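You operate a simulated robot arm through the tools that you are given. There is no shell and no other tool. Be economical: measure what you need, move in short steps, check, and stop when the job is done.

The job below is to be done with a simulated two-armed robot. You get a single attempt, and the scene is never put back.

## Task
Pick up the clear jar from the steel worktop with one hand, pass it to the other hand and put it on the top of the side table. Set down upright: clear jar.

Only the result counts: the job must be done as asked and must still hold three seconds after the hand-in. Knocking over, shifting, dropping, spilling or breaking anything else fails it.

## Robot
Two 7-joint arms with two-finger grippers on one trunk, on a base that drives. Base frame: it is fixed to the floor where the robot stands at the start and does not move with it; the origin is under the middle of the robot, x ahead of it, y to its left, z up; the surface under the hand at the start is at about z = 720. Units: mm, degrees, N and s.
The left shoulder is at the start at [60, 123, 945], the right one opposite. With the tool pointing down near the work surface each hand reaches from about 320 to 780 mm from the robot's upright axis, wherever it stands, measured 20 degrees to its own side. Places, roughly: top of the side table [600, 1000, 800]. Payload 1.47 kg a hand.
Tool frame (each hand has its own): the origin (TCP) lies between the finger pads and is the grasp point; the fingertips stand 16 mm ahead of it; z points along the fingers, y is the line along which they close. Largest opening 87 mm; the body of the gripper starts 55 mm behind the TCP.
Orientation is that of the tool frame in the base frame, as a unit quaternion [w, x, y, z]. With the fingers straight down and closing along the base's y, the tool's x points along the base's -x, its y along +y and its z along -z.

## Interface
- The arms move only by the tool step_arm. It takes "left_series", "right_series" or both (then of equal length, played together; a hand with none holds still); each is a list of rows, each a list of 7 numbers: the turn, a rotation vector about the tool's x, y, z in degrees, then the shift along the tool's x, y, z in mm, then the opening, from 0 (shut) to 1 (fully open). In form: [[rx, ry, rz, tx, ty, tz, claw], ...]. A call has 1 to 8 rows; each row shifts and turns the commanded pose from where the row before left it, along the tool's axes as they then stand. Each row takes 0.2 s and may step no farther than 50 mm and 8.6 degrees from the row before; otherwise, or with a gripper value out of range, the whole call is refused. Where a pose cannot be reached the arm comes as near as it can. A force on the tool above 40 N (or 10 N above the force at the start of the call, whichever is more), or a blocked arm, ends the call early, and 0.2 s more pass. Each finger travels about 153 mm/s and halts on what it meets, pressing with about 28 N; the grip force reading is that of the motor and also rises with nothing between the fingers. The clock runs only during rows and for 0.2 s after the last one: add rows that do not move to give the fingers time. It gives the time, the measured TCP pose, the force on the tool (base axes), the opening and the grip force at its end, in the units of the frame above (readings bear some noise), with the torque about the TCP (base axes, N m) and any sound that the robot's microphone picked up.
- Cameras (640 x 400 px; columns grow to the right, rows downward): "scene" is now at [69.2, 43.6, 1495.4]; the picture's right is [0.59, -0.81, 0.00], its down [-0.63, -0.46, -0.62] and it looks along [0.50, 0.37, -0.78] (base axes); focal length 294 px, centre (320, 200). "left" rides on the left gripper at [73, -12, -90] in its tool frame; the picture's right is [0.16, 0.99, 0.00], its down [-0.72, 0.12, -0.68] and it looks along [-0.67, 0.11, 0.73] (tool axes); focal length 247 px, centre (320, 200). "right" rides on the right gripper at [73, 12, -90] in its tool frame; the picture's right is [-0.16, 0.99, 0.00], its down [-0.72, -0.12, -0.68] and it looks along [-0.67, -0.11, 0.73] (tool axes); focal length 247 px, centre (320, 200). There is no depth. A picture from a camera that has moved, and an enlarged one, comes with that camera's place and axes in the base frame and with its lens.
- camera(camera): a new picture of that camera. No time passes.
- raise_lower(by): slides the trunk up (or, below 0, down) by that many mm; the arms and the scene camera ride with it, the base frame stays. It gives what a move gives, with no picture.
- steer(legs): drives the robot by 1 to 6 legs, each [ahead, left, turn to the left] in mm, mm and degrees, along the robot's own axes; the way and the turn of a leg run together, so that a leg with both is an arc; at most 1500 mm and 180 degrees a leg. The arms and the cameras ride along, it lands a little off, and it stops where it bumps. It gives what a move gives.
- pan_tilt(pan, tilt): turns the head with the scene camera to pan (to the left, within 120 degrees either way) and tilt (down, from -29 to 69), counted from straight ahead of the robot. It gives what a move gives.
- inspect(camera, box): a new picture of the part [left, top, right, bottom] of that camera's present view, enlarged. No time passes.
- job_done(): hands the job in; it is judged then, once.

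Work in short steps. Places have to be worked out from the pictures, the camera data and where the tool is seen: move nearer, look again, correct. Check each grasp and each placing, and mend what went wrong. You have 120 turns and 92 pictures in all, those below and enlarged ones among them. Open the grippers and draw the arms clear of the work before you hand the job in, unless the task says otherwise; then end with one line.

The tools are called after ">>>" as a command line: name --argument value ..., lists and objects as JSON in quotes. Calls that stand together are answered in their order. step_arm: Moves the arms, as the interface text tells. Its arguments: {"type":"object","properties":{"left_series":{"type":"array","items":{"type":"array","items":{"type":"number"}}},"right_series":{"type":"array","items":{"type":"array","items":{"type":"number"}}}},"required":[]} The other tools are called the same way: raise_lower (by) slides the trunk up or down; steer (legs) drives the base; pan_tilt (pan, tilt) turns the head that bears the scene camera; camera (camera) takes a picture; inspect (camera, box) takes an enlarged picture of a part of a camera's view; job_done () hands the job in.

At the start:

```text
time_s: 0.0
left_position: [449.6, 471.0, 1070.4]
left_tcp_rot: [0.002, 0.0, 1.0, -0.001]
left_force: [0.6, 0.1, -0.3]
left_torque: [0.05, 0.01, 0.0]
left_finger_gap: 87.0
left_grasp_force: 0.1
right_position: [461.2, 54.3, 1016.9]
right_tcp_rot: [0.0, 0.0, 1.0, 0.0]
right_force: [-0.9, -0.7, -0.5]
right_torque: [-0.03, -0.01, -0.01]
right_finger_gap: 86.9
right_grasp_force: 0.0
trunk travel left (down, up): [-100.0, 130.0]
robot x, y, heading: [-2.7, 2.6, -0.2]
head pan, tilt: [36.2, 51.6]
```

scene: 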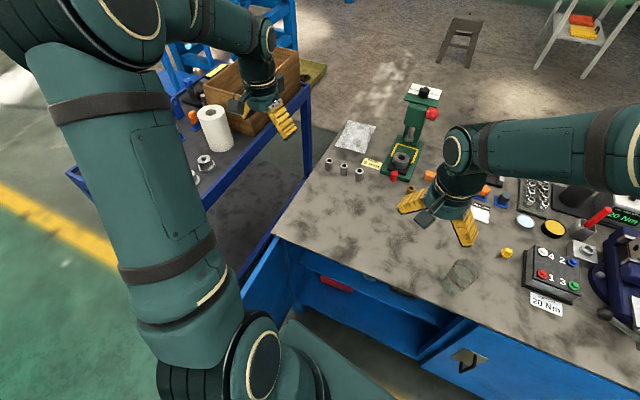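
right: 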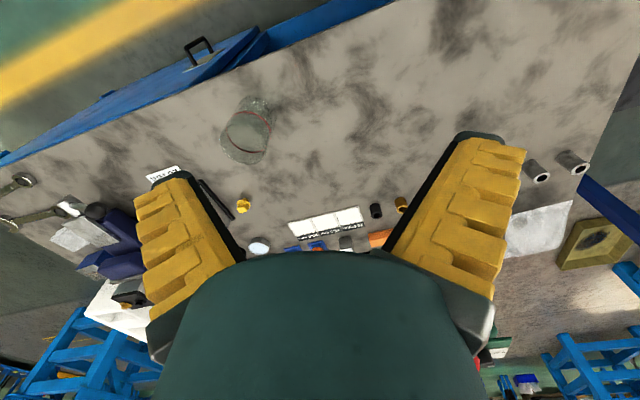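
left: 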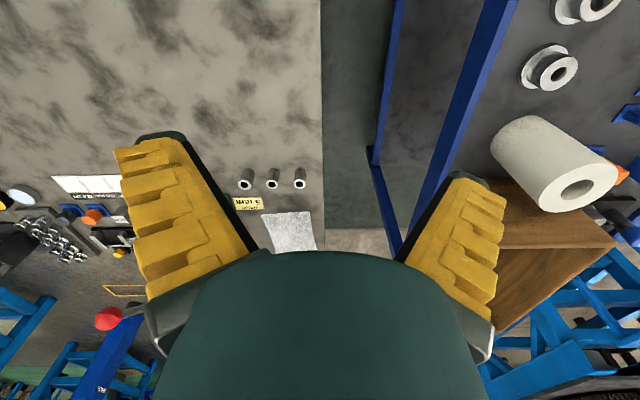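

The clear jar appears near the table's front edge, at about [555, -72, 750] by both cameras. I'll enlarge both views to get its size.

>>> inspect --camera "right" --box '[180, 70, 340, 170]'

>>> inspect --camera "scene" --box '[400, 225, 560, 325]'

```text
4.00 times, centred on (260, 120) of right
camera zoom: at [387.6, 66.6, 1106.7], right [0.16, 0.99, 0.0], down [0.72, -0.12, 0.68], along [0.67, -0.11, -0.73], focal length 988 px, centre (560, 520)
```

zoom: 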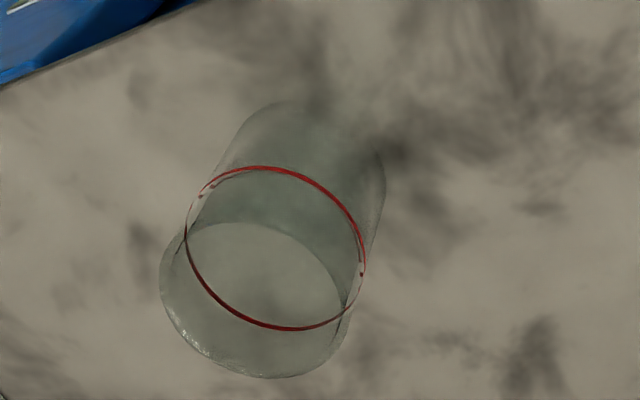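

```text
4.00 times, centred on (480, 275) of scene
camera zoom: at [69.2, 43.6, 1495.4], right [0.59, -0.81, 0.0], down [-0.63, -0.46, -0.62], along [0.5, 0.37, -0.78], focal length 1178 px, centre (-320, -100)
```

zoom: 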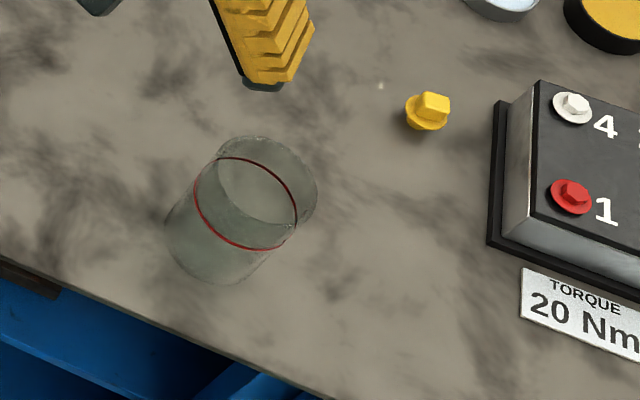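

The jar stands upright at about [538, -63], roughly 67 mm across and 95 mm tall, close to the worktop edge. Next I'll look at the side table.

>>> pan_tilt --pan 62 --tilt 40

>>> camera --camera "scene"

```text
time_s: 0.9
left_position: [448.8, 471.5, 1069.6]
left_tcp_rot: [0.002, 0.0, 1.0, -0.001]
left_force: [0.3, 0.2, -0.3]
left_torque: [0.01, -0.01, 0.02]
left_finger_gap: 87.1
left_grasp_force: 0.0
right_position: [461.6, 54.4, 1017.5]
right_tcp_rot: [0.0, 0.001, 1.0, 0.0]
right_force: [-0.6, -0.4, 0.7]
right_torque: [-0.01, 0.0, 0.0]
right_finger_gap: 87.0
right_grasp_force: 0.1
trunk travel left (down, up): [-100.0, 130.0]
robot x, y, heading: [1.4, 0.6, 0.0]
head pan, tilt: [62.0, 40.0]
```

```text
86 pictures are left
camera scene: at [48.2, 74.0, 1511.6], right [0.88, -0.47, 0.0], down [-0.3, -0.57, -0.77], along [0.36, 0.68, -0.64], focal length 294 px, centre (320, 200)
```

scene: 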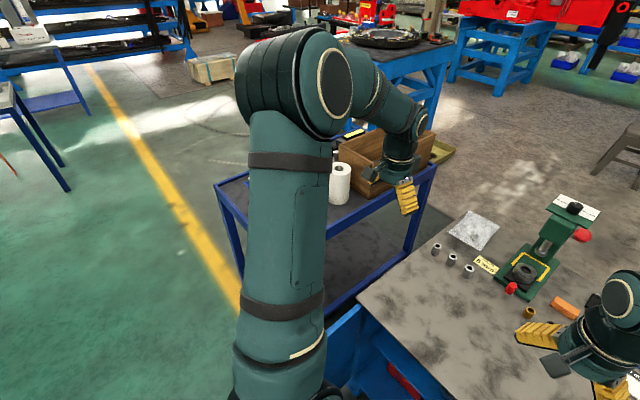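

The left arm hides most of the cart, so I'll survey that later. The plan is for the right hand to grip the jar low, from the front edge and tilted about 32° below horizontal. The left hand then takes it near the rim from above. First I'll move the right hand clear to the right and yaw it.

>>> step_arm --right_series '[[0, 0, -6.67, 5, -37.5, 10, 1], [0, 0, -6.67, 0, -37.5, 10, 1], [0, 0, -6.66, 0, -37.5, 10, 1], [0, 0, 0, 14, -37.5, 10, 1]]'

>>> step_arm --right_series '[[0, -8.3, 0, 0, 0, 0, 1], [0, -8.3, 0, 0, 0, 0, 1], [0, -8.3, 0, 0, 0, 0, 1], [0, -8.3, 0, 0, 0, 0, 1], [0, -8.3, 0, 0, 0, 0, 1], [0, -8.3, 0, 0, 0, 0, 1], [0, -8.2, 0, 0, 0, 0, 1]]'

>>> camera --camera "right"

```text
time_s: 1.9
left_position: [450.7, 470.5, 1070.1]
left_tcp_rot: [0.002, 0.001, 1.0, -0.001]
left_force: [-1.0, -0.3, 0.0]
left_torque: [-0.02, -0.02, -0.01]
left_finger_gap: 86.9
left_grasp_force: 0.0
right_position: [467.9, -98.1, 979.9]
right_tcp_rot: [0.001, -0.174, 0.985, 0.0]
right_force: [0.5, 0.8, 0.3]
right_torque: [0.0, 0.01, 0.01]
right_finger_gap: 87.0
right_grasp_force: 0.1
trunk travel left (down, up): [-100.0, 130.0]
robot x, y, heading: [2.6, -2.6, -0.1]
head pan, tilt: [62.0, 40.0]
```

```text
time_s: 3.5
left_position: [449.6, 473.3, 1070.6]
left_tcp_rot: [0.001, 0.0, 1.0, -0.001]
left_force: [-0.1, 0.4, -0.9]
left_torque: [-0.09, 0.01, -0.02]
left_finger_gap: 87.1
left_grasp_force: 0.1
right_position: [485.4, -95.1, 976.2]
right_tcp_rot: [0.477, -0.151, 0.862, 0.083]
right_force: [0.1, 0.7, 0.5]
right_torque: [-0.03, 0.04, -0.01]
right_finger_gap: 87.1
right_grasp_force: 0.0
right hand out of reach, approached as far as the arm can: row 7
trunk travel left (down, up): [-100.0, 130.0]
robot x, y, heading: [-0.2, 4.4, -0.2]
head pan, tilt: [62.0, 40.0]
```

```text
85 pictures are left
camera right: at [372.4, -122.5, 961.7], right [-0.26, 0.96, 0.13], down [-0.14, -0.17, 0.97], along [0.96, 0.23, 0.18], focal length 247 px, centre (320, 200)
```

right: 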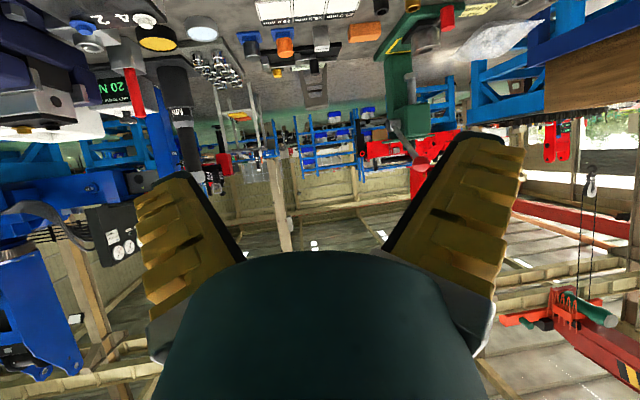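

The tilt is reached but at the edge of the workspace because the arm is too folded. I'll back the base 160 mm to give the arm room.

>>> steer --legs '[[-160, 0, 0]]'

>>> pan_tilt --pan 5 --tilt 45

>>> camera --camera "scene"

```text
time_s: 4.9
left_position: [289.5, 472.4, 1070.9]
left_tcp_rot: [0.001, -0.002, 1.0, -0.001]
left_force: [-0.9, -0.3, 0.3]
left_torque: [-0.02, -0.05, 0.02]
left_finger_gap: 87.1
left_grasp_force: 0.0
right_position: [326.9, -93.3, 976.2]
right_tcp_rot: [0.478, -0.154, 0.861, 0.085]
right_force: [0.5, -0.2, 1.0]
right_torque: [0.01, -0.01, -0.02]
right_finger_gap: 86.9
right_grasp_force: 0.1
trunk travel left (down, up): [-100.0, 130.0]
robot x, y, heading: [-157.8, -1.1, 0.4]
head pan, tilt: [62.0, 40.0]
```

```text
time_s: 6.2
left_position: [292.1, 472.7, 1070.2]
left_tcp_rot: [0.002, -0.002, 1.0, 0.0]
left_force: [-1.2, 0.7, 0.7]
left_torque: [0.03, 0.04, -0.02]
left_finger_gap: 86.8
left_grasp_force: 0.0
right_position: [328.9, -93.1, 975.3]
right_tcp_rot: [0.476, -0.154, 0.861, 0.085]
right_force: [0.2, -0.3, 0.6]
right_torque: [0.02, 0.02, 0.0]
right_finger_gap: 87.0
right_grasp_force: 0.0
trunk travel left (down, up): [-100.0, 130.0]
robot x, y, heading: [-159.9, -2.0, 0.1]
head pan, tilt: [5.0, 45.0]
```

```text
84 pictures are left
camera scene: at [-67.6, 6.2, 1504.4], right [0.09, -1.0, 0.0], down [-0.7, -0.06, -0.71], along [0.7, 0.06, -0.71], focal length 294 px, centre (320, 200)
```

scene: 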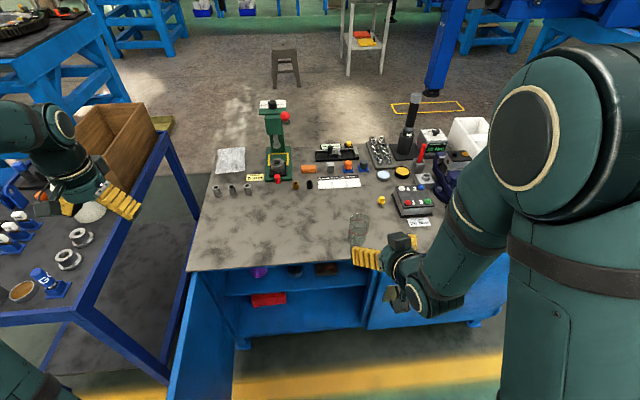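

I now have a clear view of the cart on the left. The right tool points 32° down at azimuth 20°, so I'll move it to a pre-grasp 120 mm back from the jar.

>>> step_arm --right_series '[[0, 0, 0, 17, -9, 35, 1], [0, 0, 0, 17, -9, 35, 1], [0, 0, 0, 17, -9, 35, 1], [0, 0, 0, 17, -9, 35, 1], [0, 0, 0, 17, -9, 35, 1], [0, 0, 0, 0, 0, 0, 1]]'

>>> camera --camera "right"

>>> inspect --camera "scene" --box '[290, 190, 450, 290]'

```text
time_s: 7.6
left_position: [291.5, 472.9, 1070.6]
left_tcp_rot: [0.002, -0.001, 1.0, -0.001]
left_force: [0.4, -0.3, -0.1]
left_torque: [0.0, -0.03, -0.02]
left_finger_gap: 87.1
left_grasp_force: 0.1
right_position: [443.3, -102.8, 810.9]
right_tcp_rot: [0.476, -0.153, 0.862, 0.085]
right_force: [0.3, -0.8, 0.9]
right_torque: [-0.01, -0.01, 0.02]
right_finger_gap: 86.8
right_grasp_force: 0.1
trunk travel left (down, up): [-100.0, 130.0]
robot x, y, heading: [-157.6, -0.3, 0.1]
head pan, tilt: [5.0, 45.0]
```

```text
83 pictures are left
camera right: at [330.0, -130.6, 796.7], right [-0.26, 0.96, 0.13], down [-0.14, -0.18, 0.97], along [0.95, 0.24, 0.18], focal length 247 px, centre (320, 200)
```

right: 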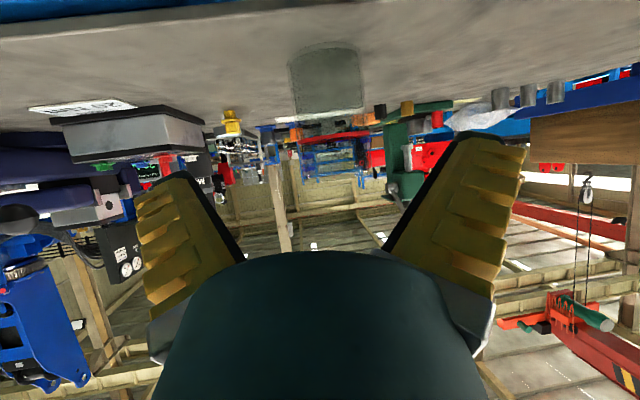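

```text
4.00 times, centred on (370, 240) of scene
camera zoom: at [-68.2, 6.3, 1504.5], right [0.09, -1.0, 0.0], down [-0.7, -0.06, -0.71], along [0.7, 0.06, -0.71], focal length 1178 px, centre (120, 40)
```

zoom: 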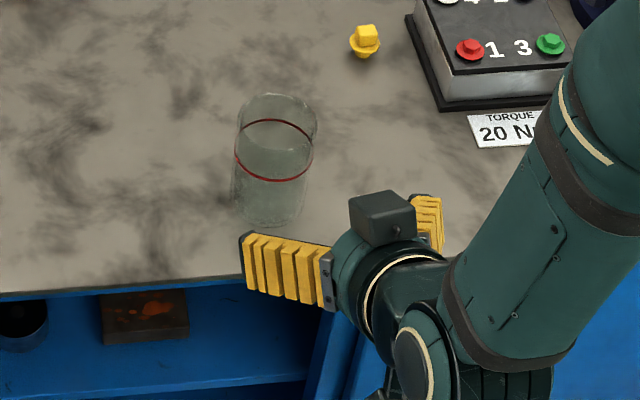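

The jar lies about 8 mm to the tool's +y side of the approach line and about 98 mm ahead horizontally. I'll centre laterally, advance part of the way and check.

>>> step_arm --right_series '[[0, 0, 0, 0, 8, 0, 1], [0, 0, 0, 0, 0, 25, 1], [0, 0, 0, 0, 0, 25, 1], [0, 0, 0, 0, 0, 0, 1]]'

>>> camera --camera "right"

>>> inspect --camera "scene" --box '[290, 190, 450, 290]'

```text
time_s: 8.6
left_position: [291.0, 473.4, 1070.8]
left_tcp_rot: [0.001, -0.002, 1.0, -0.001]
left_force: [-0.9, 1.3, 0.3]
left_torque: [-0.03, -0.01, -0.03]
left_finger_gap: 87.1
left_grasp_force: 0.1
right_position: [477.5, -78.0, 783.8]
right_tcp_rot: [0.476, -0.153, 0.862, 0.085]
right_force: [0.0, 0.0, -0.3]
right_torque: [-0.02, 0.0, 0.0]
right_finger_gap: 87.0
right_grasp_force: 0.0
trunk travel left (down, up): [-100.0, 130.0]
robot x, y, heading: [-157.5, -0.8, 0.5]
head pan, tilt: [5.0, 45.0]
```

```text
81 pictures are left
camera right: at [365.7, -107.8, 770.6], right [-0.26, 0.96, 0.13], down [-0.14, -0.18, 0.97], along [0.95, 0.24, 0.18], focal length 247 px, centre (320, 200)
```

right: 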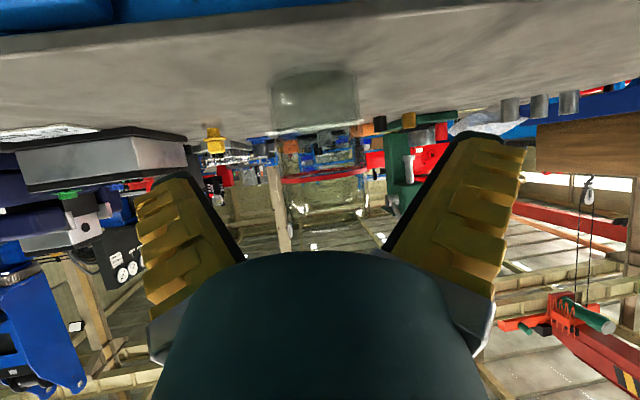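

```text
4.00 times, centred on (370, 240) of scene
camera zoom: at [-67.7, 6.0, 1504.4], right [0.09, -1.0, 0.0], down [-0.7, -0.06, -0.71], along [0.7, 0.06, -0.71], focal length 1178 px, centre (120, 40)
```

zoom: 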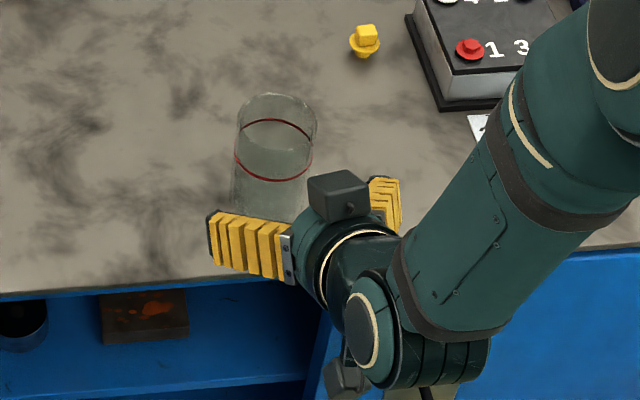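

The approach line is centred to within 1–2 mm, and the jar is still about 57 mm ahead horizontally. I'll advance around it to z = 750.

>>> step_arm --right_series '[[0, 0, 0, -0.5, 0, 22, 1], [0, 0, 0, -0.5, 0, 22, 1], [0, 0, 0, -0.5, 0, 22, 1], [0, 0, 0, 0, 0, 0, 1]]'

>>> camera --camera "right"

>>> inspect --camera "scene" --box '[290, 190, 450, 290]'

```text
time_s: 9.6
left_position: [290.4, 472.2, 1071.0]
left_tcp_rot: [0.002, -0.003, 1.0, 0.0]
left_force: [0.4, 0.0, -0.6]
left_torque: [0.03, -0.01, 0.0]
left_finger_gap: 87.0
left_grasp_force: 0.1
right_position: [531.2, -59.0, 750.9]
right_tcp_rot: [0.477, -0.152, 0.862, 0.084]
right_force: [0.8, -0.3, 0.7]
right_torque: [-0.05, 0.01, 0.0]
right_finger_gap: 86.8
right_grasp_force: 0.0
trunk travel left (down, up): [-100.0, 130.0]
robot x, y, heading: [-152.4, 0.5, 0.1]
head pan, tilt: [5.0, 45.0]
```

```text
79 pictures are left
camera right: at [418.0, -86.5, 736.8], right [-0.26, 0.96, 0.13], down [-0.14, -0.18, 0.97], along [0.95, 0.24, 0.18], focal length 247 px, centre (320, 200)
```

right: 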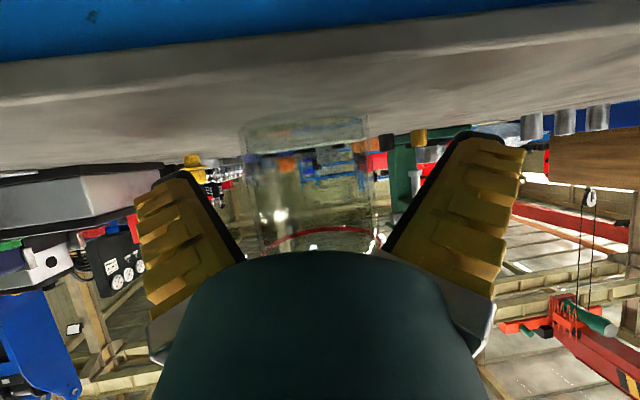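

```text
4.00 times, centred on (370, 240) of scene
camera zoom: at [-67.8, 6.1, 1504.4], right [0.09, -1.0, 0.0], down [-0.7, -0.06, -0.71], along [0.7, 0.06, -0.71], focal length 1178 px, centre (120, 40)
```

zoom: 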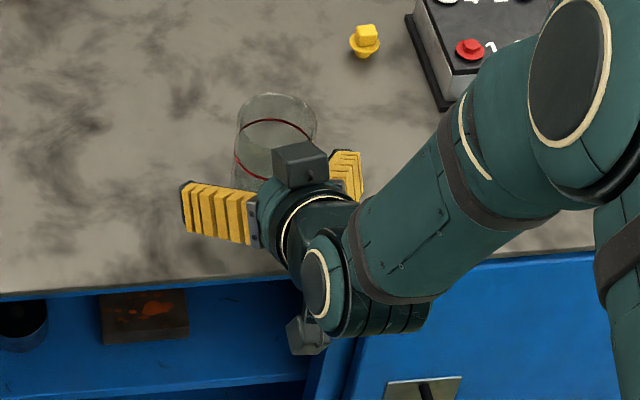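

The TCP projects onto the jar's axis, with the fingers straddling it. I'll close the gripper.

>>> step_arm --right_series '[[0, 0, 0, 0, 0, 0, 0.7], [0, 0, 0, 0, 0, 0, 0.4], [0, 0, 0, 0, 0, 0, 0.2], [0, 0, 0, 0, 0, 0, 0.2]]'

>>> camera --camera "right"

```text
time_s: 10.6
left_position: [291.5, 471.8, 1070.4]
left_tcp_rot: [0.001, -0.002, 1.0, -0.001]
left_force: [-0.1, 0.6, 0.9]
left_torque: [0.04, -0.02, 0.0]
left_finger_gap: 87.0
left_grasp_force: 0.1
right_position: [530.0, -58.1, 751.2]
right_tcp_rot: [0.477, -0.154, 0.861, 0.085]
right_force: [0.2, -0.1, -0.7]
right_torque: [-0.01, 0.0, -0.06]
right_finger_gap: 56.1
right_grasp_force: 27.6
trunk travel left (down, up): [-100.0, 130.0]
robot x, y, heading: [-158.2, -3.9, 0.1]
head pan, tilt: [5.0, 45.0]
```

```text
77 pictures are left
camera right: at [417.9, -86.4, 736.7], right [-0.26, 0.96, 0.13], down [-0.14, -0.18, 0.97], along [0.95, 0.24, 0.18], focal length 247 px, centre (320, 200)
```

right: 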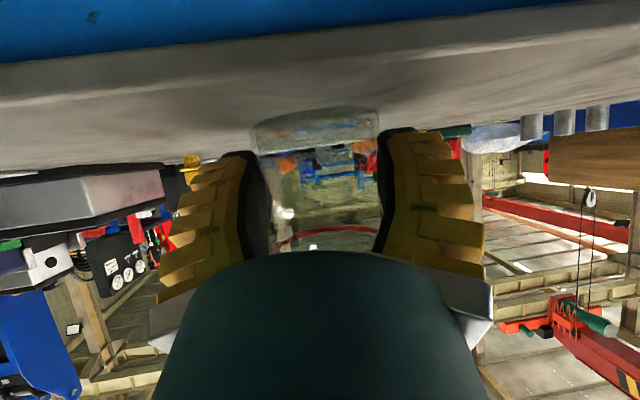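

The gap stopped at 56 mm with firm force, which matches a jar about 56 mm wide gripped across its axis. I'll lift it slowly.

>>> step_arm --right_series '[[0, 0, 0, -8.5, 0, -5.3, 0.2], [0, 0, 0, -17, 0, -10.6, 0.2], [0, 0, 0, -21.2, 0, -13.2, 0.2], [0, 0, 0, -21.2, 0, -13.2, 0.2], [0, 0, 0, -21.2, 0, -13.2, 0.2], [0, 0, 0, -21.2, 0, -13.2, 0.2]]'

>>> inspect --camera "scene" --box '[240, 130, 480, 280]'

>>> camera --camera "right"

```text
time_s: 12.0
left_position: [290.5, 472.9, 1070.8]
left_tcp_rot: [0.002, -0.002, 1.0, -0.001]
left_force: [0.4, 0.7, 0.4]
left_torque: [-0.01, 0.0, 0.01]
left_finger_gap: 87.3
left_grasp_force: 0.0
right_position: [530.4, -58.0, 882.5]
right_tcp_rot: [0.476, -0.153, 0.862, 0.085]
right_force: [0.1, -0.4, -0.5]
right_torque: [0.02, 0.04, 0.0]
right_finger_gap: 55.9
right_grasp_force: 28.1
trunk travel left (down, up): [-100.0, 130.0]
robot x, y, heading: [-156.7, -1.1, 0.2]
head pan, tilt: [5.0, 45.0]
```

```text
2.67 times, centred on (360, 205) of scene
camera zoom: at [-68.0, 6.1, 1504.4], right [0.09, -1.0, 0.0], down [-0.7, -0.06, -0.71], along [0.7, 0.06, -0.71], focal length 785 px, centre (213, 187)
```

zoom: 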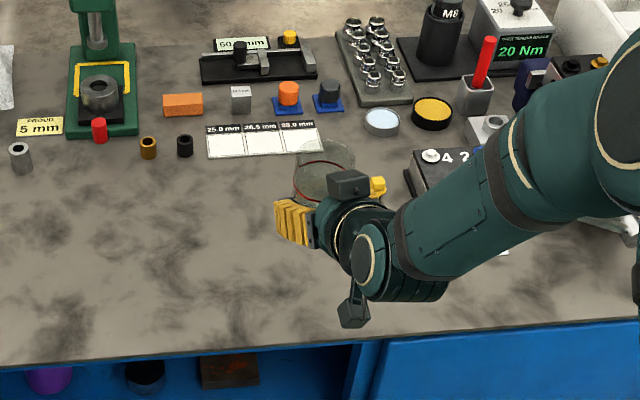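

```text
75 pictures are left
camera right: at [417.7, -86.7, 867.8], right [-0.26, 0.96, 0.13], down [-0.14, -0.18, 0.97], along [0.95, 0.24, 0.18], focal length 247 px, centre (320, 200)
```

right: 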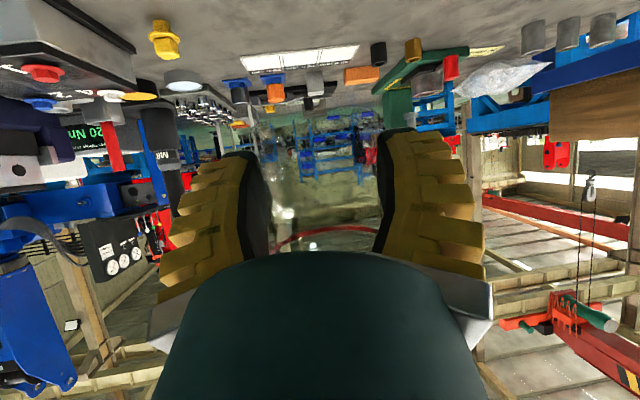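

The jar is lifted and secure. Now I'll bring the right hand back toward the middle at about z = 960, and meanwhile turn the left hand to match: yaw 20°, lean 20°.

>>> step_arm --right_series '[[0, 0, 0, -6.9, 25.3, -18.5, 0.2], [0, 0, 0, -6.9, 25.3, -18.5, 0.2], [0, 0, 0, -6.9, 25.3, -18.5, 0.2], [0, 0, 0, -6.9, 25.3, -18.5, 0.2], [0, 0, 0, -6.9, 25.3, -18.5, 0.2], [0, 0, 0, 0, 0, 0, 0.2]]' --left_series '[[0, 0, -6.67, 0, 0, 0, 1], [0, 0, -6.67, 0, 0, 0, 1], [0, 0, -6.66, 0, 0, 0, 1], [0, 6.67, 0, 0, 0, 0, 1], [0, 6.67, 0, 0, 0, 0, 1], [0, 6.66, 0, 0, 0, 0, 1]]'

>>> camera --camera "scene"

>>> camera --camera "left"

```text
time_s: 13.4
left_position: [291.4, 472.5, 1069.9]
left_tcp_rot: [-0.171, -0.172, 0.97, -0.031]
left_force: [0.3, -0.3, 0.0]
left_torque: [-0.01, 0.0, 0.02]
left_finger_gap: 87.1
left_grasp_force: 0.0
right_position: [433.6, 36.2, 959.6]
right_tcp_rot: [0.476, -0.153, 0.862, 0.084]
right_force: [0.6, 0.7, 0.0]
right_torque: [-0.01, 0.02, 0.0]
right_finger_gap: 55.7
right_grasp_force: 27.6
trunk travel left (down, up): [-100.0, 130.0]
robot x, y, heading: [-156.4, 0.6, 0.2]
head pan, tilt: [5.0, 45.0]
```

```text
74 pictures are left
camera scene: at [-66.2, 6.0, 1504.2], right [0.09, -1.0, 0.0], down [-0.71, -0.06, -0.71], along [0.7, 0.06, -0.71], focal length 294 px, centre (320, 200)
```

scene: 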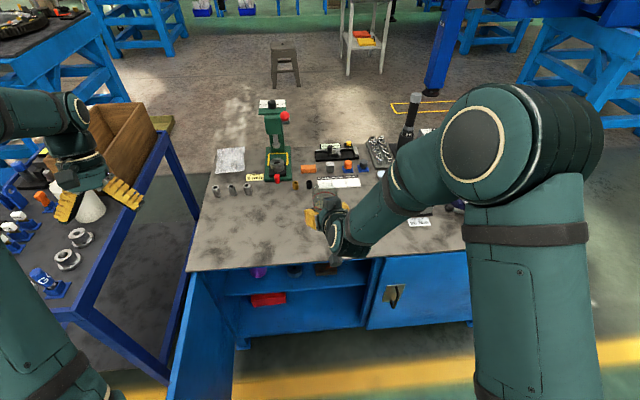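

```text
73 pictures are left
camera left: at [260.3, 448.2, 1179.1], right [-0.48, 0.88, 0.05], down [0.82, 0.42, 0.39], along [0.32, 0.23, -0.92], focal length 247 px, centre (320, 200)
```

left: 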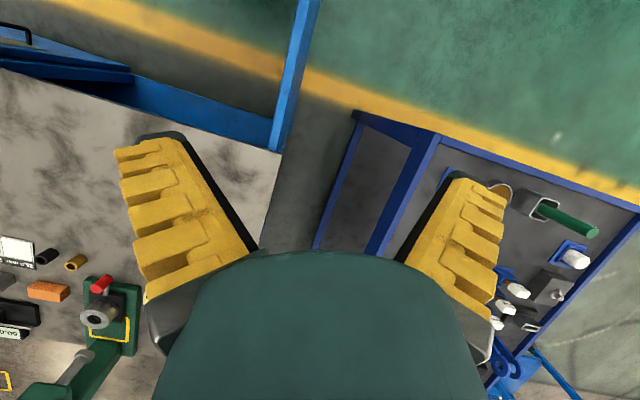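

The left hand has its 20° yaw and lean. I'll raise it and move it across to a standoff above the jar, stopping partway to check.

>>> step_arm --left_series '[[0, 0, 0, -3, 0, -32, 1], [0, 0, 0, -3, 0, -32, 1], [0, 0, 0, 0, -45, 0, 1], [0, 0, 0, 0, -45, 0, 1], [0, 0, 0, 0, -45, 0, 1], [0, 0, 0, 0, -45, 0, 1], [0, 0, 0, 0, -45, 0, 1], [0, 0, 0, 0, -45, 0, 1]]'

>>> camera --camera "left"

>>> camera --camera "scene"

```text
time_s: 15.2
left_position: [410.4, 225.9, 1127.7]
left_tcp_rot: [-0.17, -0.172, 0.97, -0.032]
left_force: [-0.1, -0.7, 0.3]
left_torque: [0.03, 0.02, 0.01]
left_finger_gap: 87.3
left_grasp_force: 0.0
right_position: [430.9, 37.0, 960.2]
right_tcp_rot: [0.476, -0.154, 0.862, 0.085]
right_force: [0.4, -1.4, -0.5]
right_torque: [-0.01, 0.01, 0.03]
right_finger_gap: 55.9
right_grasp_force: 28.0
trunk travel left (down, up): [-100.0, 130.0]
robot x, y, heading: [-156.6, 1.0, 0.2]
head pan, tilt: [5.0, 45.0]
```

```text
72 pictures are left
camera left: at [378.7, 202.5, 1237.1], right [-0.48, 0.88, 0.05], down [0.82, 0.42, 0.39], along [0.32, 0.23, -0.92], focal length 247 px, centre (320, 200)
```

left: 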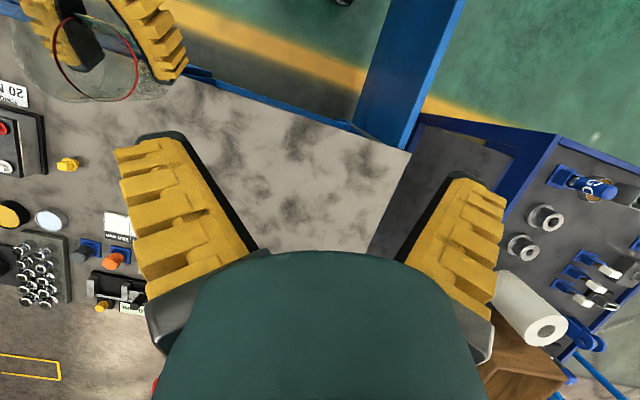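

```text
71 pictures are left
camera scene: at [-67.0, 5.2, 1504.3], right [0.09, -1.0, 0.0], down [-0.7, -0.06, -0.71], along [0.7, 0.06, -0.71], focal length 294 px, centre (320, 200)
```

scene: 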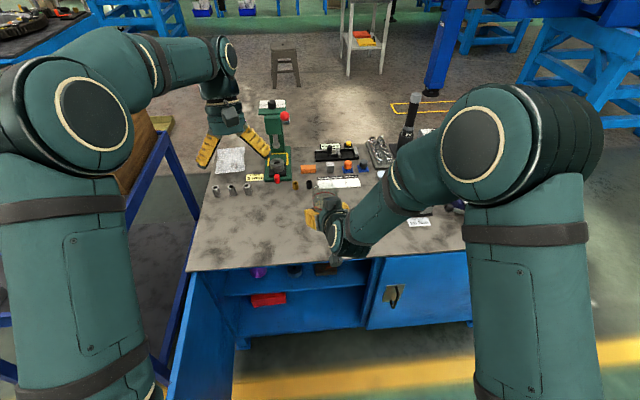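

The path is clear and the jar is visible in the left camera. I'll move 130 mm closer sideways and look again.

>>> step_arm --left_series '[[0, 0, 0, 0, -45, 0, 1], [0, 0, 0, 0, -45, 0, 1], [0, 0, 0, 0, -40, 0, 1], [0, 0, 0, 0, 0, 0, 1]]'

>>> camera --camera "left"

>>> inspect --camera "scene" --box '[240, 80, 432, 260]'

```text
time_s: 16.2
left_position: [456.1, 105.0, 1129.1]
left_tcp_rot: [-0.17, -0.173, 0.97, -0.031]
left_force: [0.1, 0.1, 0.3]
left_torque: [-0.02, -0.03, -0.03]
left_finger_gap: 86.9
left_grasp_force: 0.0
right_position: [431.2, 38.9, 961.3]
right_tcp_rot: [0.476, -0.154, 0.861, 0.085]
right_force: [1.1, -0.2, 0.1]
right_torque: [0.0, -0.01, 0.0]
right_finger_gap: 56.2
right_grasp_force: 27.8
trunk travel left (down, up): [-100.0, 130.0]
robot x, y, heading: [-154.5, -2.3, 0.1]
head pan, tilt: [5.0, 45.0]
```

```text
70 pictures are left
camera left: at [424.3, 81.7, 1237.5], right [-0.48, 0.88, 0.05], down [0.82, 0.42, 0.39], along [0.32, 0.23, -0.92], focal length 247 px, centre (320, 200)
```

left: 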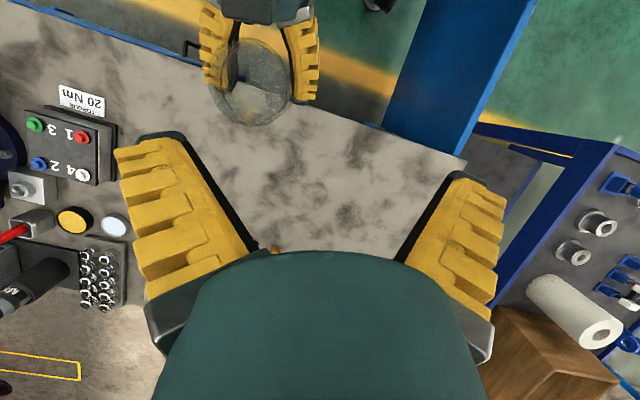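

```text
2.22 times, centred on (336, 170) of scene
camera zoom: at [-68.0, 6.9, 1504.4], right [0.09, -1.0, 0.0], down [-0.7, -0.06, -0.71], along [0.7, 0.06, -0.71], focal length 654 px, centre (284, 267)
```

zoom: 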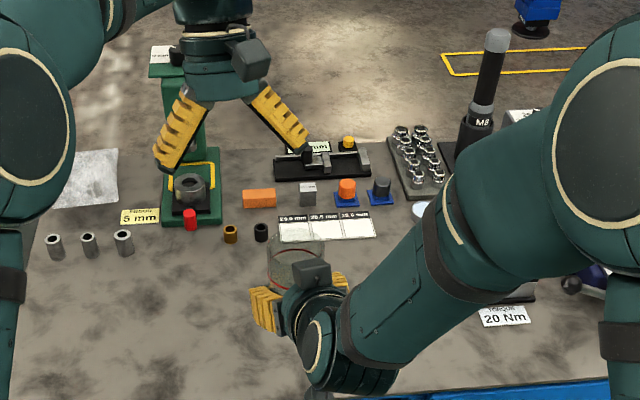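

I'll enlarge the jar in the left view to locate its rim.

>>> inspect --camera "left" --box '[180, 0, 340, 140]'

```text
2.86 times, centred on (260, 70) of left
camera zoom: at [424.3, 81.7, 1237.5], right [-0.48, 0.88, 0.05], down [0.82, 0.42, 0.39], along [0.32, 0.23, -0.92], focal length 706 px, centre (491, 571)
```

zoom: 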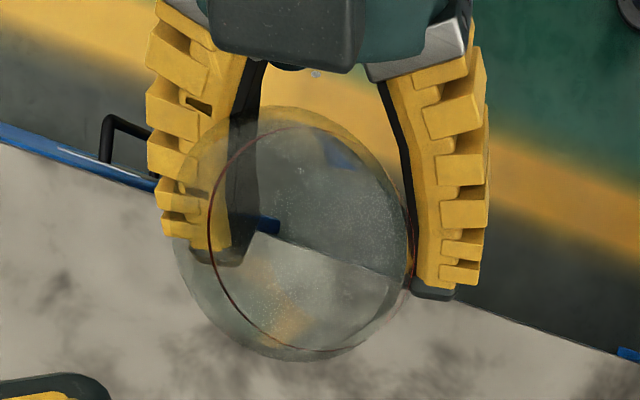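

The rim is about 63 mm across, centred near [437, 39, 1027]. I'll centre the left hand laterally over it, descend halfway along its axis and look.

>>> step_arm --left_series '[[0, 0, 0, 0, -28, 0, 1], [0, 0, 0, -1, -27.5, 0, 1], [0, 0, 0, 0, 0, 25, 1], [0, 0, 0, 0, 0, 25, 1], [0, 0, 0, 0, 0, 0, 1]]'

>>> camera --camera "left"

>>> inspect --camera "scene" --box '[240, 100, 400, 250]'

```text
time_s: 17.4
left_position: [457.7, 49.3, 1081.6]
left_tcp_rot: [-0.169, -0.173, 0.97, -0.031]
left_force: [-0.4, 0.1, -1.1]
left_torque: [0.03, -0.02, -0.02]
left_finger_gap: 86.8
left_grasp_force: 0.0
right_position: [431.2, 36.5, 960.2]
right_tcp_rot: [0.476, -0.153, 0.862, 0.085]
right_force: [0.8, -0.1, 0.0]
right_torque: [0.0, 0.0, 0.0]
right_finger_gap: 55.9
right_grasp_force: 28.6
trunk travel left (down, up): [-100.0, 130.0]
robot x, y, heading: [-154.3, -2.5, 0.2]
head pan, tilt: [5.0, 45.0]
```

```text
67 pictures are left
camera left: at [426.3, 25.1, 1190.9], right [-0.48, 0.88, 0.05], down [0.82, 0.42, 0.39], along [0.32, 0.23, -0.92], focal length 247 px, centre (320, 200)
```

left: 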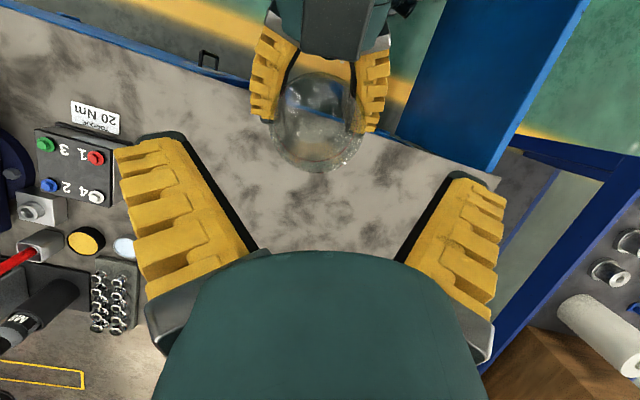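

```text
2.67 times, centred on (320, 175) of scene
camera zoom: at [-67.7, 6.3, 1504.4], right [0.09, -1.0, 0.0], down [-0.7, -0.06, -0.71], along [0.7, 0.06, -0.71], focal length 785 px, centre (320, 267)
```

zoom: 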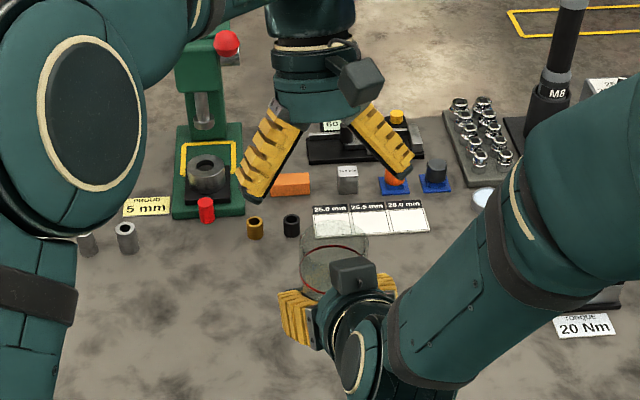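

The jar axis agrees again at about (438, 39), with 72 mm still to go along the tool. I estimate both camera boxes clear each other by about 25 mm. I'll descend in small steps.

>>> step_arm --left_series '[[0, 0, 0, -1.4, -1.5, 12, 1], [0, 0, 0, -1.4, -1.4, 12, 1], [0, 0, 0, 0, 0, 12, 1], [0, 0, 0, 0, 0, 12, 1], [0, 0, 0, 0, 0, 0, 1]]'

>>> camera --camera "left"

>>> inspect --camera "scene" --box '[240, 120, 400, 250]'

```text
time_s: 18.6
left_position: [448.4, 41.7, 1035.5]
left_tcp_rot: [-0.17, -0.171, 0.97, -0.031]
left_force: [-0.6, -0.5, 0.0]
left_torque: [0.03, -0.01, 0.02]
left_finger_gap: 87.0
left_grasp_force: 0.0
right_position: [430.4, 37.3, 961.5]
right_tcp_rot: [0.477, -0.154, 0.861, 0.085]
right_force: [-0.7, -0.2, -1.9]
right_torque: [0.04, 0.0, -0.01]
right_finger_gap: 55.9
right_grasp_force: 27.9
trunk travel left (down, up): [-100.0, 130.0]
robot x, y, heading: [-155.4, -4.1, 0.2]
head pan, tilt: [5.0, 45.0]
```

```text
65 pictures are left
camera left: at [415.2, 17.4, 1144.5], right [-0.48, 0.88, 0.05], down [0.82, 0.42, 0.39], along [0.32, 0.23, -0.92], focal length 247 px, centre (320, 200)
```

left: 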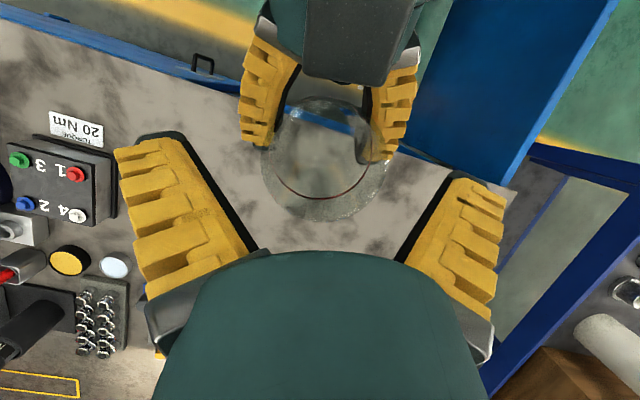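

```text
3.08 times, centred on (320, 185) of scene
camera zoom: at [-67.6, 6.2, 1504.4], right [0.09, -1.0, 0.0], down [-0.7, -0.06, -0.71], along [0.7, 0.06, -0.71], focal length 906 px, centre (320, 246)
```

zoom: 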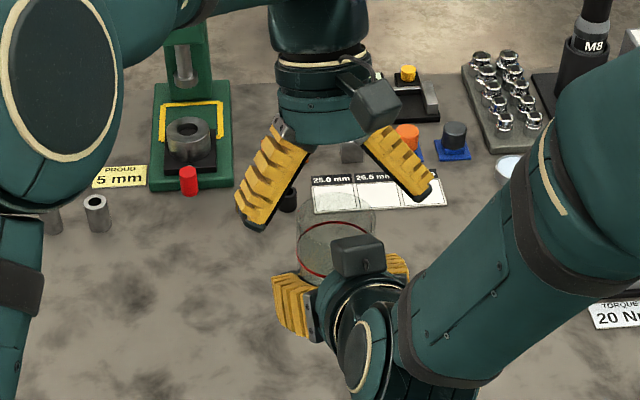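

The rim is still centred at (437, 39) and everything is clear. I'll make the last 26 mm, then check before closing.

>>> step_arm --left_series '[[0, 0, 0, 1.5, 0.7, 9, 1], [0, 0, 0, 1.5, 0.7, 9, 1], [0, 0, 0, 0, 0, 8, 1], [0, 0, 0, 0, 0, 0, 1]]'

>>> camera --camera "left"

>>> inspect --camera "scene" --box '[240, 120, 400, 250]'

```text
time_s: 19.6
left_position: [434.8, 38.6, 1012.7]
left_tcp_rot: [-0.17, -0.172, 0.97, -0.03]
left_force: [-0.1, -0.5, -0.7]
left_torque: [-0.01, 0.0, -0.03]
left_finger_gap: 86.9
left_grasp_force: 0.0
right_position: [431.2, 36.6, 959.9]
right_tcp_rot: [0.476, -0.153, 0.862, 0.085]
right_force: [-0.4, -0.3, 0.0]
right_torque: [0.02, 0.03, 0.01]
right_finger_gap: 56.0
right_grasp_force: 27.8
trunk travel left (down, up): [-100.0, 130.0]
robot x, y, heading: [-158.6, 5.4, 0.1]
head pan, tilt: [5.0, 45.0]
```

```text
63 pictures are left
camera left: at [403.1, 14.4, 1121.5], right [-0.48, 0.88, 0.05], down [0.82, 0.42, 0.39], along [0.32, 0.23, -0.92], focal length 247 px, centre (320, 200)
```

left: 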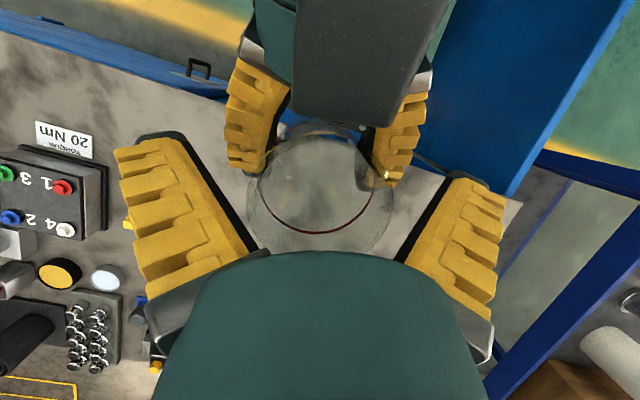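

```text
3.08 times, centred on (320, 185) of scene
camera zoom: at [-67.6, 6.2, 1504.4], right [0.09, -1.0, 0.0], down [-0.7, -0.06, -0.71], along [0.7, 0.06, -0.71], focal length 906 px, centre (320, 246)
```

zoom: 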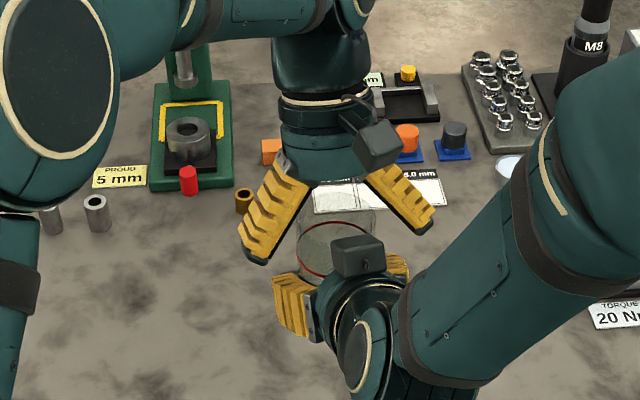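

The rim is centred on the left TCP, with the TCP about 11 mm below it. I'll close the left hand while the right keeps holding.

>>> step_arm --left_series '[[0, 0, 0, 0, 0, 0, 0.75], [0, 0, 0, 0, 0, 0, 0.5], [0, 0, 0, 0, 0, 0, 0.2], [0, 0, 0, 0, 0, 0, 0.2], [0, 0, 0, 0, 0, 0, 0.2]]'

>>> camera --camera "left"

```text
time_s: 20.8
left_position: [435.6, 39.6, 1012.2]
left_tcp_rot: [-0.169, -0.172, 0.97, -0.031]
left_force: [6.6, 1.9, -0.9]
left_torque: [0.02, -0.11, 0.02]
left_finger_gap: 60.0
left_grasp_force: 27.8
right_position: [430.7, 37.8, 958.7]
right_tcp_rot: [0.476, -0.153, 0.862, 0.085]
right_force: [-6.8, -2.4, 0.8]
right_torque: [0.14, -0.3, -0.03]
right_finger_gap: 56.4
right_grasp_force: 28.0
trunk travel left (down, up): [-100.0, 130.0]
robot x, y, heading: [-155.1, -0.6, 0.3]
head pan, tilt: [5.0, 45.0]
```

```text
61 pictures are left
camera left: at [403.4, 14.7, 1121.5], right [-0.48, 0.88, 0.05], down [0.81, 0.42, 0.39], along [0.32, 0.23, -0.92], focal length 247 px, centre (320, 200)
```

left: 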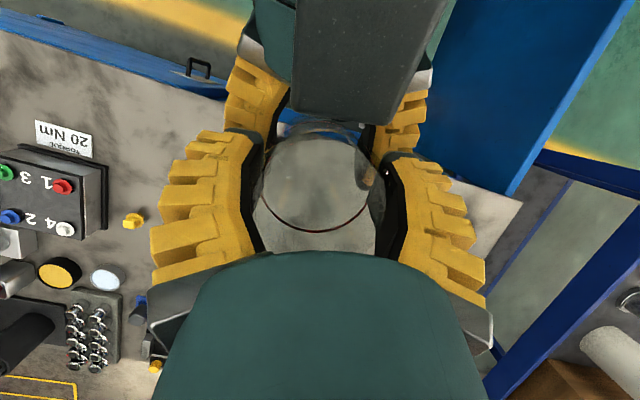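

The left hand grips at 60 mm with full force. I'll open the right hand while everything else stays still.

>>> step_arm --right_series '[[0, 0, 0, 0, 0, 0, 0.7], [0, 0, 0, 0, 0, 0, 0.85], [0, 0, 0, 0, 0, 0, 1], [0, 0, 0, 0, 0, 0, 1]]'

>>> camera --camera "left"

```text
time_s: 21.8
left_position: [435.3, 38.0, 1011.1]
left_tcp_rot: [-0.17, -0.172, 0.97, -0.031]
left_force: [0.6, -0.2, 0.1]
left_torque: [0.0, -0.01, -0.02]
left_finger_gap: 59.9
left_grasp_force: 28.4
right_position: [430.5, 36.6, 959.8]
right_tcp_rot: [0.476, -0.153, 0.862, 0.084]
right_force: [0.2, 0.1, 0.2]
right_torque: [0.03, 0.01, 0.02]
right_finger_gap: 87.1
right_grasp_force: 0.1
trunk travel left (down, up): [-100.0, 130.0]
robot x, y, heading: [-157.4, 2.0, 0.3]
head pan, tilt: [5.0, 45.0]
```

```text
60 pictures are left
camera left: at [403.2, 14.4, 1121.6], right [-0.48, 0.88, 0.05], down [0.82, 0.42, 0.39], along [0.32, 0.23, -0.92], focal length 247 px, centre (320, 200)
```

left: 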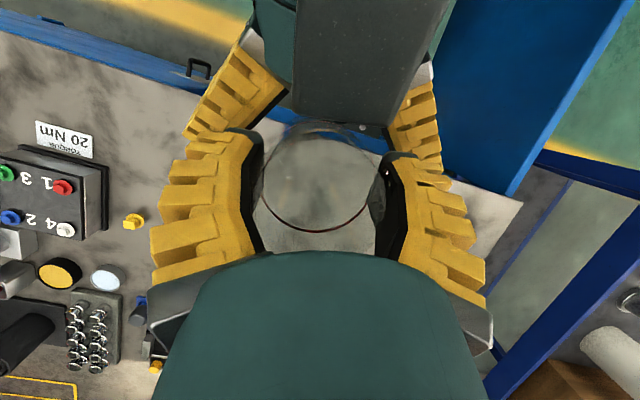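

The left hand holds the jar alone. I'll withdraw the right hand horizontally backward, slightly down.

>>> step_arm --right_series '[[0, 0, 0, 8, 0, -11, 1], [0, 0, 0, 13, 0, -20, 1], [0, 0, 0, 13, 0, -20, 1], [0, 0, 0, 13, 0, -20, 1], [0, 0, 0, 0, -20, -20, 1], [0, 0, 0, 0, -35, -15, 1], [0, 0, 0, 0, -40, -10, 1], [0, 0, 0, 0, 0, 0, 1]]'

>>> camera --camera "left"

>>> camera --camera "scene"

```text
time_s: 23.6
left_position: [435.0, 39.1, 1012.2]
left_tcp_rot: [-0.17, -0.173, 0.97, -0.032]
left_force: [-0.9, 0.3, -0.3]
left_torque: [0.01, -0.01, 0.01]
left_finger_gap: 59.6
left_grasp_force: 28.4
right_position: [346.5, -91.7, 980.5]
right_tcp_rot: [0.476, -0.153, 0.862, 0.085]
right_force: [0.6, -0.5, -0.2]
right_torque: [-0.01, 0.01, 0.02]
right_finger_gap: 87.2
right_grasp_force: 0.2
trunk travel left (down, up): [-100.0, 130.0]
robot x, y, heading: [-153.6, 1.5, 0.1]
head pan, tilt: [5.0, 45.0]
```

```text
59 pictures are left
camera left: at [403.4, 15.1, 1121.4], right [-0.48, 0.88, 0.05], down [0.82, 0.42, 0.39], along [0.32, 0.23, -0.92], focal length 247 px, centre (320, 200)
```

left: 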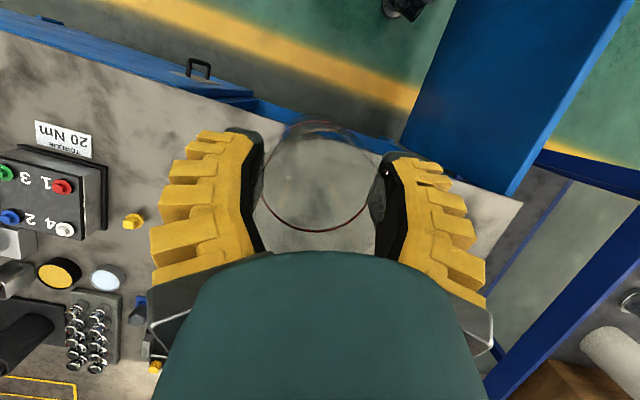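

```text
58 pictures are left
camera scene: at [-67.4, 6.8, 1504.3], right [0.09, -1.0, 0.0], down [-0.7, -0.06, -0.71], along [0.7, 0.06, -0.71], focal length 294 px, centre (320, 200)
```

scene: 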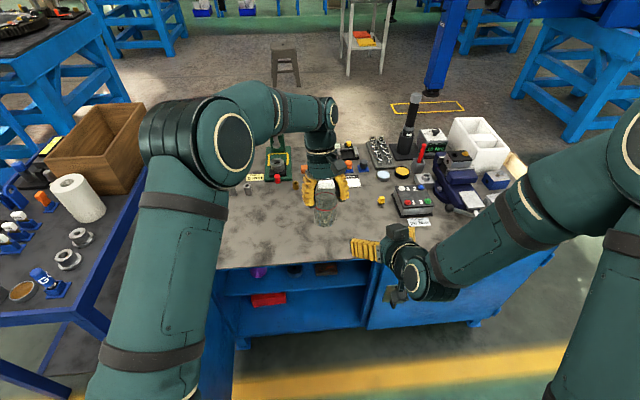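

The transfer succeeded. I'll raise the trunk for clearance and study the cart surface for a free spot.

>>> raise_lower --by 110

>>> pan_tilt --pan 48 --tilt 42

>>> camera --camera "scene"

```text
time_s: 25.0
left_position: [435.8, 38.8, 1122.2]
left_tcp_rot: [-0.17, -0.172, 0.97, -0.031]
left_force: [0.1, 0.3, -0.5]
left_torque: [-0.02, 0.04, -0.01]
left_finger_gap: 59.7
left_grasp_force: 28.1
right_position: [346.8, -91.8, 1089.1]
right_tcp_rot: [0.477, -0.153, 0.861, 0.085]
right_force: [0.1, -0.2, -0.7]
right_torque: [0.02, 0.01, 0.0]
right_finger_gap: 87.1
right_grasp_force: 0.1
trunk travel left (down, up): [-210.0, 20.0]
robot x, y, heading: [-156.8, 0.7, 0.0]
head pan, tilt: [5.0, 45.0]
```

```text
time_s: 26.1
left_position: [434.9, 38.4, 1122.3]
left_tcp_rot: [-0.17, -0.172, 0.97, -0.031]
left_force: [-0.3, -0.5, -0.6]
left_torque: [-0.02, -0.03, 0.01]
left_finger_gap: 60.1
left_grasp_force: 27.7
right_position: [346.8, -91.1, 1089.9]
right_tcp_rot: [0.477, -0.153, 0.861, 0.085]
right_force: [-0.5, 0.7, -0.6]
right_torque: [0.02, -0.01, 0.01]
right_finger_gap: 87.1
right_grasp_force: 0.1
trunk travel left (down, up): [-210.0, 20.0]
robot x, y, heading: [-155.9, -4.1, 0.2]
head pan, tilt: [48.0, 42.0]
```

```text
57 pictures are left
camera scene: at [-92.7, 61.1, 1618.7], right [0.74, -0.67, 0.0], down [-0.45, -0.5, -0.74], along [0.5, 0.55, -0.67], focal length 294 px, centre (320, 200)
```

scene: 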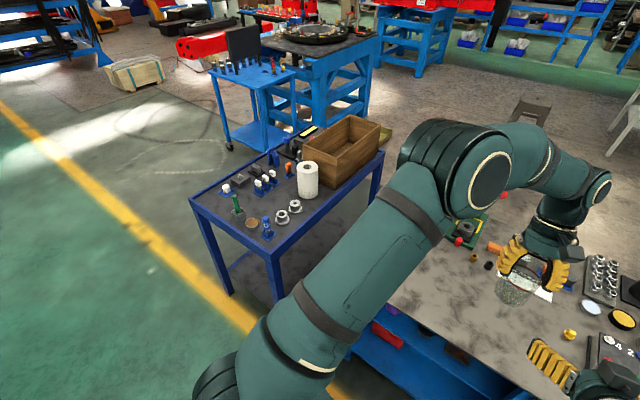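

>>> inspect --camera "scene" --box '[180, 100, 400, 260]'

```text
2.50 times, centred on (290, 180) of scene
camera zoom: at [-92.7, 61.1, 1618.7], right [0.74, -0.67, 0.0], down [-0.45, -0.5, -0.74], along [0.5, 0.55, -0.67], focal length 736 px, centre (395, 250)
```

zoom: 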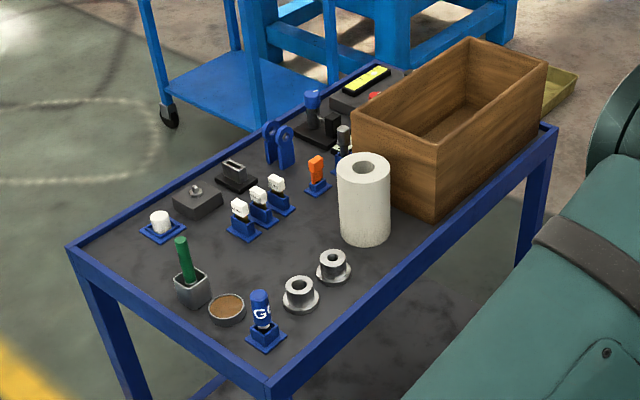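

A free spot on the cart lies near (397, 852), between the nuts, the white fixtures and the paper roll. The robot can reach it with its current heading from around (-215, 600), so I'll back up a little and strafe left.

>>> steer --legs '[[-60, 0, 0], [0, 300, 0]]'

>>> camera --camera "scene"

```text
time_s: 28.5
left_position: [377.1, 151.9, 1122.2]
left_tcp_rot: [-0.171, -0.176, 0.969, -0.031]
left_force: [0.5, -0.5, -0.4]
left_torque: [0.02, 0.01, -0.02]
left_finger_gap: 59.7
left_grasp_force: 27.5
right_position: [287.7, 21.7, 1090.6]
right_tcp_rot: [0.476, -0.157, 0.861, 0.087]
right_force: [-0.4, -0.6, 0.5]
right_torque: [0.01, -0.01, 0.02]
right_finger_gap: 86.9
right_grasp_force: 0.1
trunk travel left (down, up): [-210.0, 20.0]
robot x, y, heading: [-212.0, 108.9, 0.4]
head pan, tilt: [48.0, 42.0]
stopped in leg 2: the robot was blocked; the commanded pose is now the measured one
```

```text
55 pictures are left
camera scene: at [-152.0, 170.4, 1618.7], right [0.75, -0.66, 0.0], down [-0.44, -0.5, -0.74], along [0.49, 0.56, -0.67], focal length 294 px, centre (320, 200)
```

scene: 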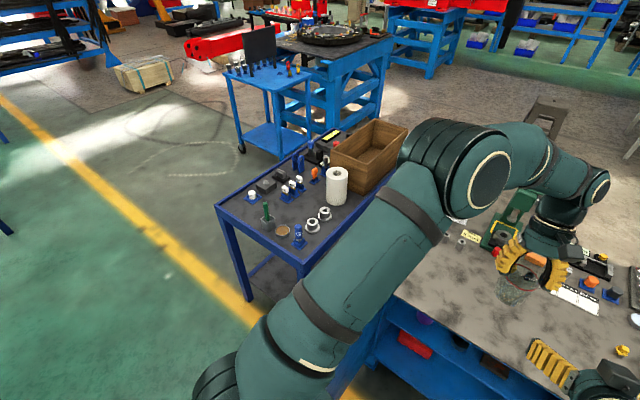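

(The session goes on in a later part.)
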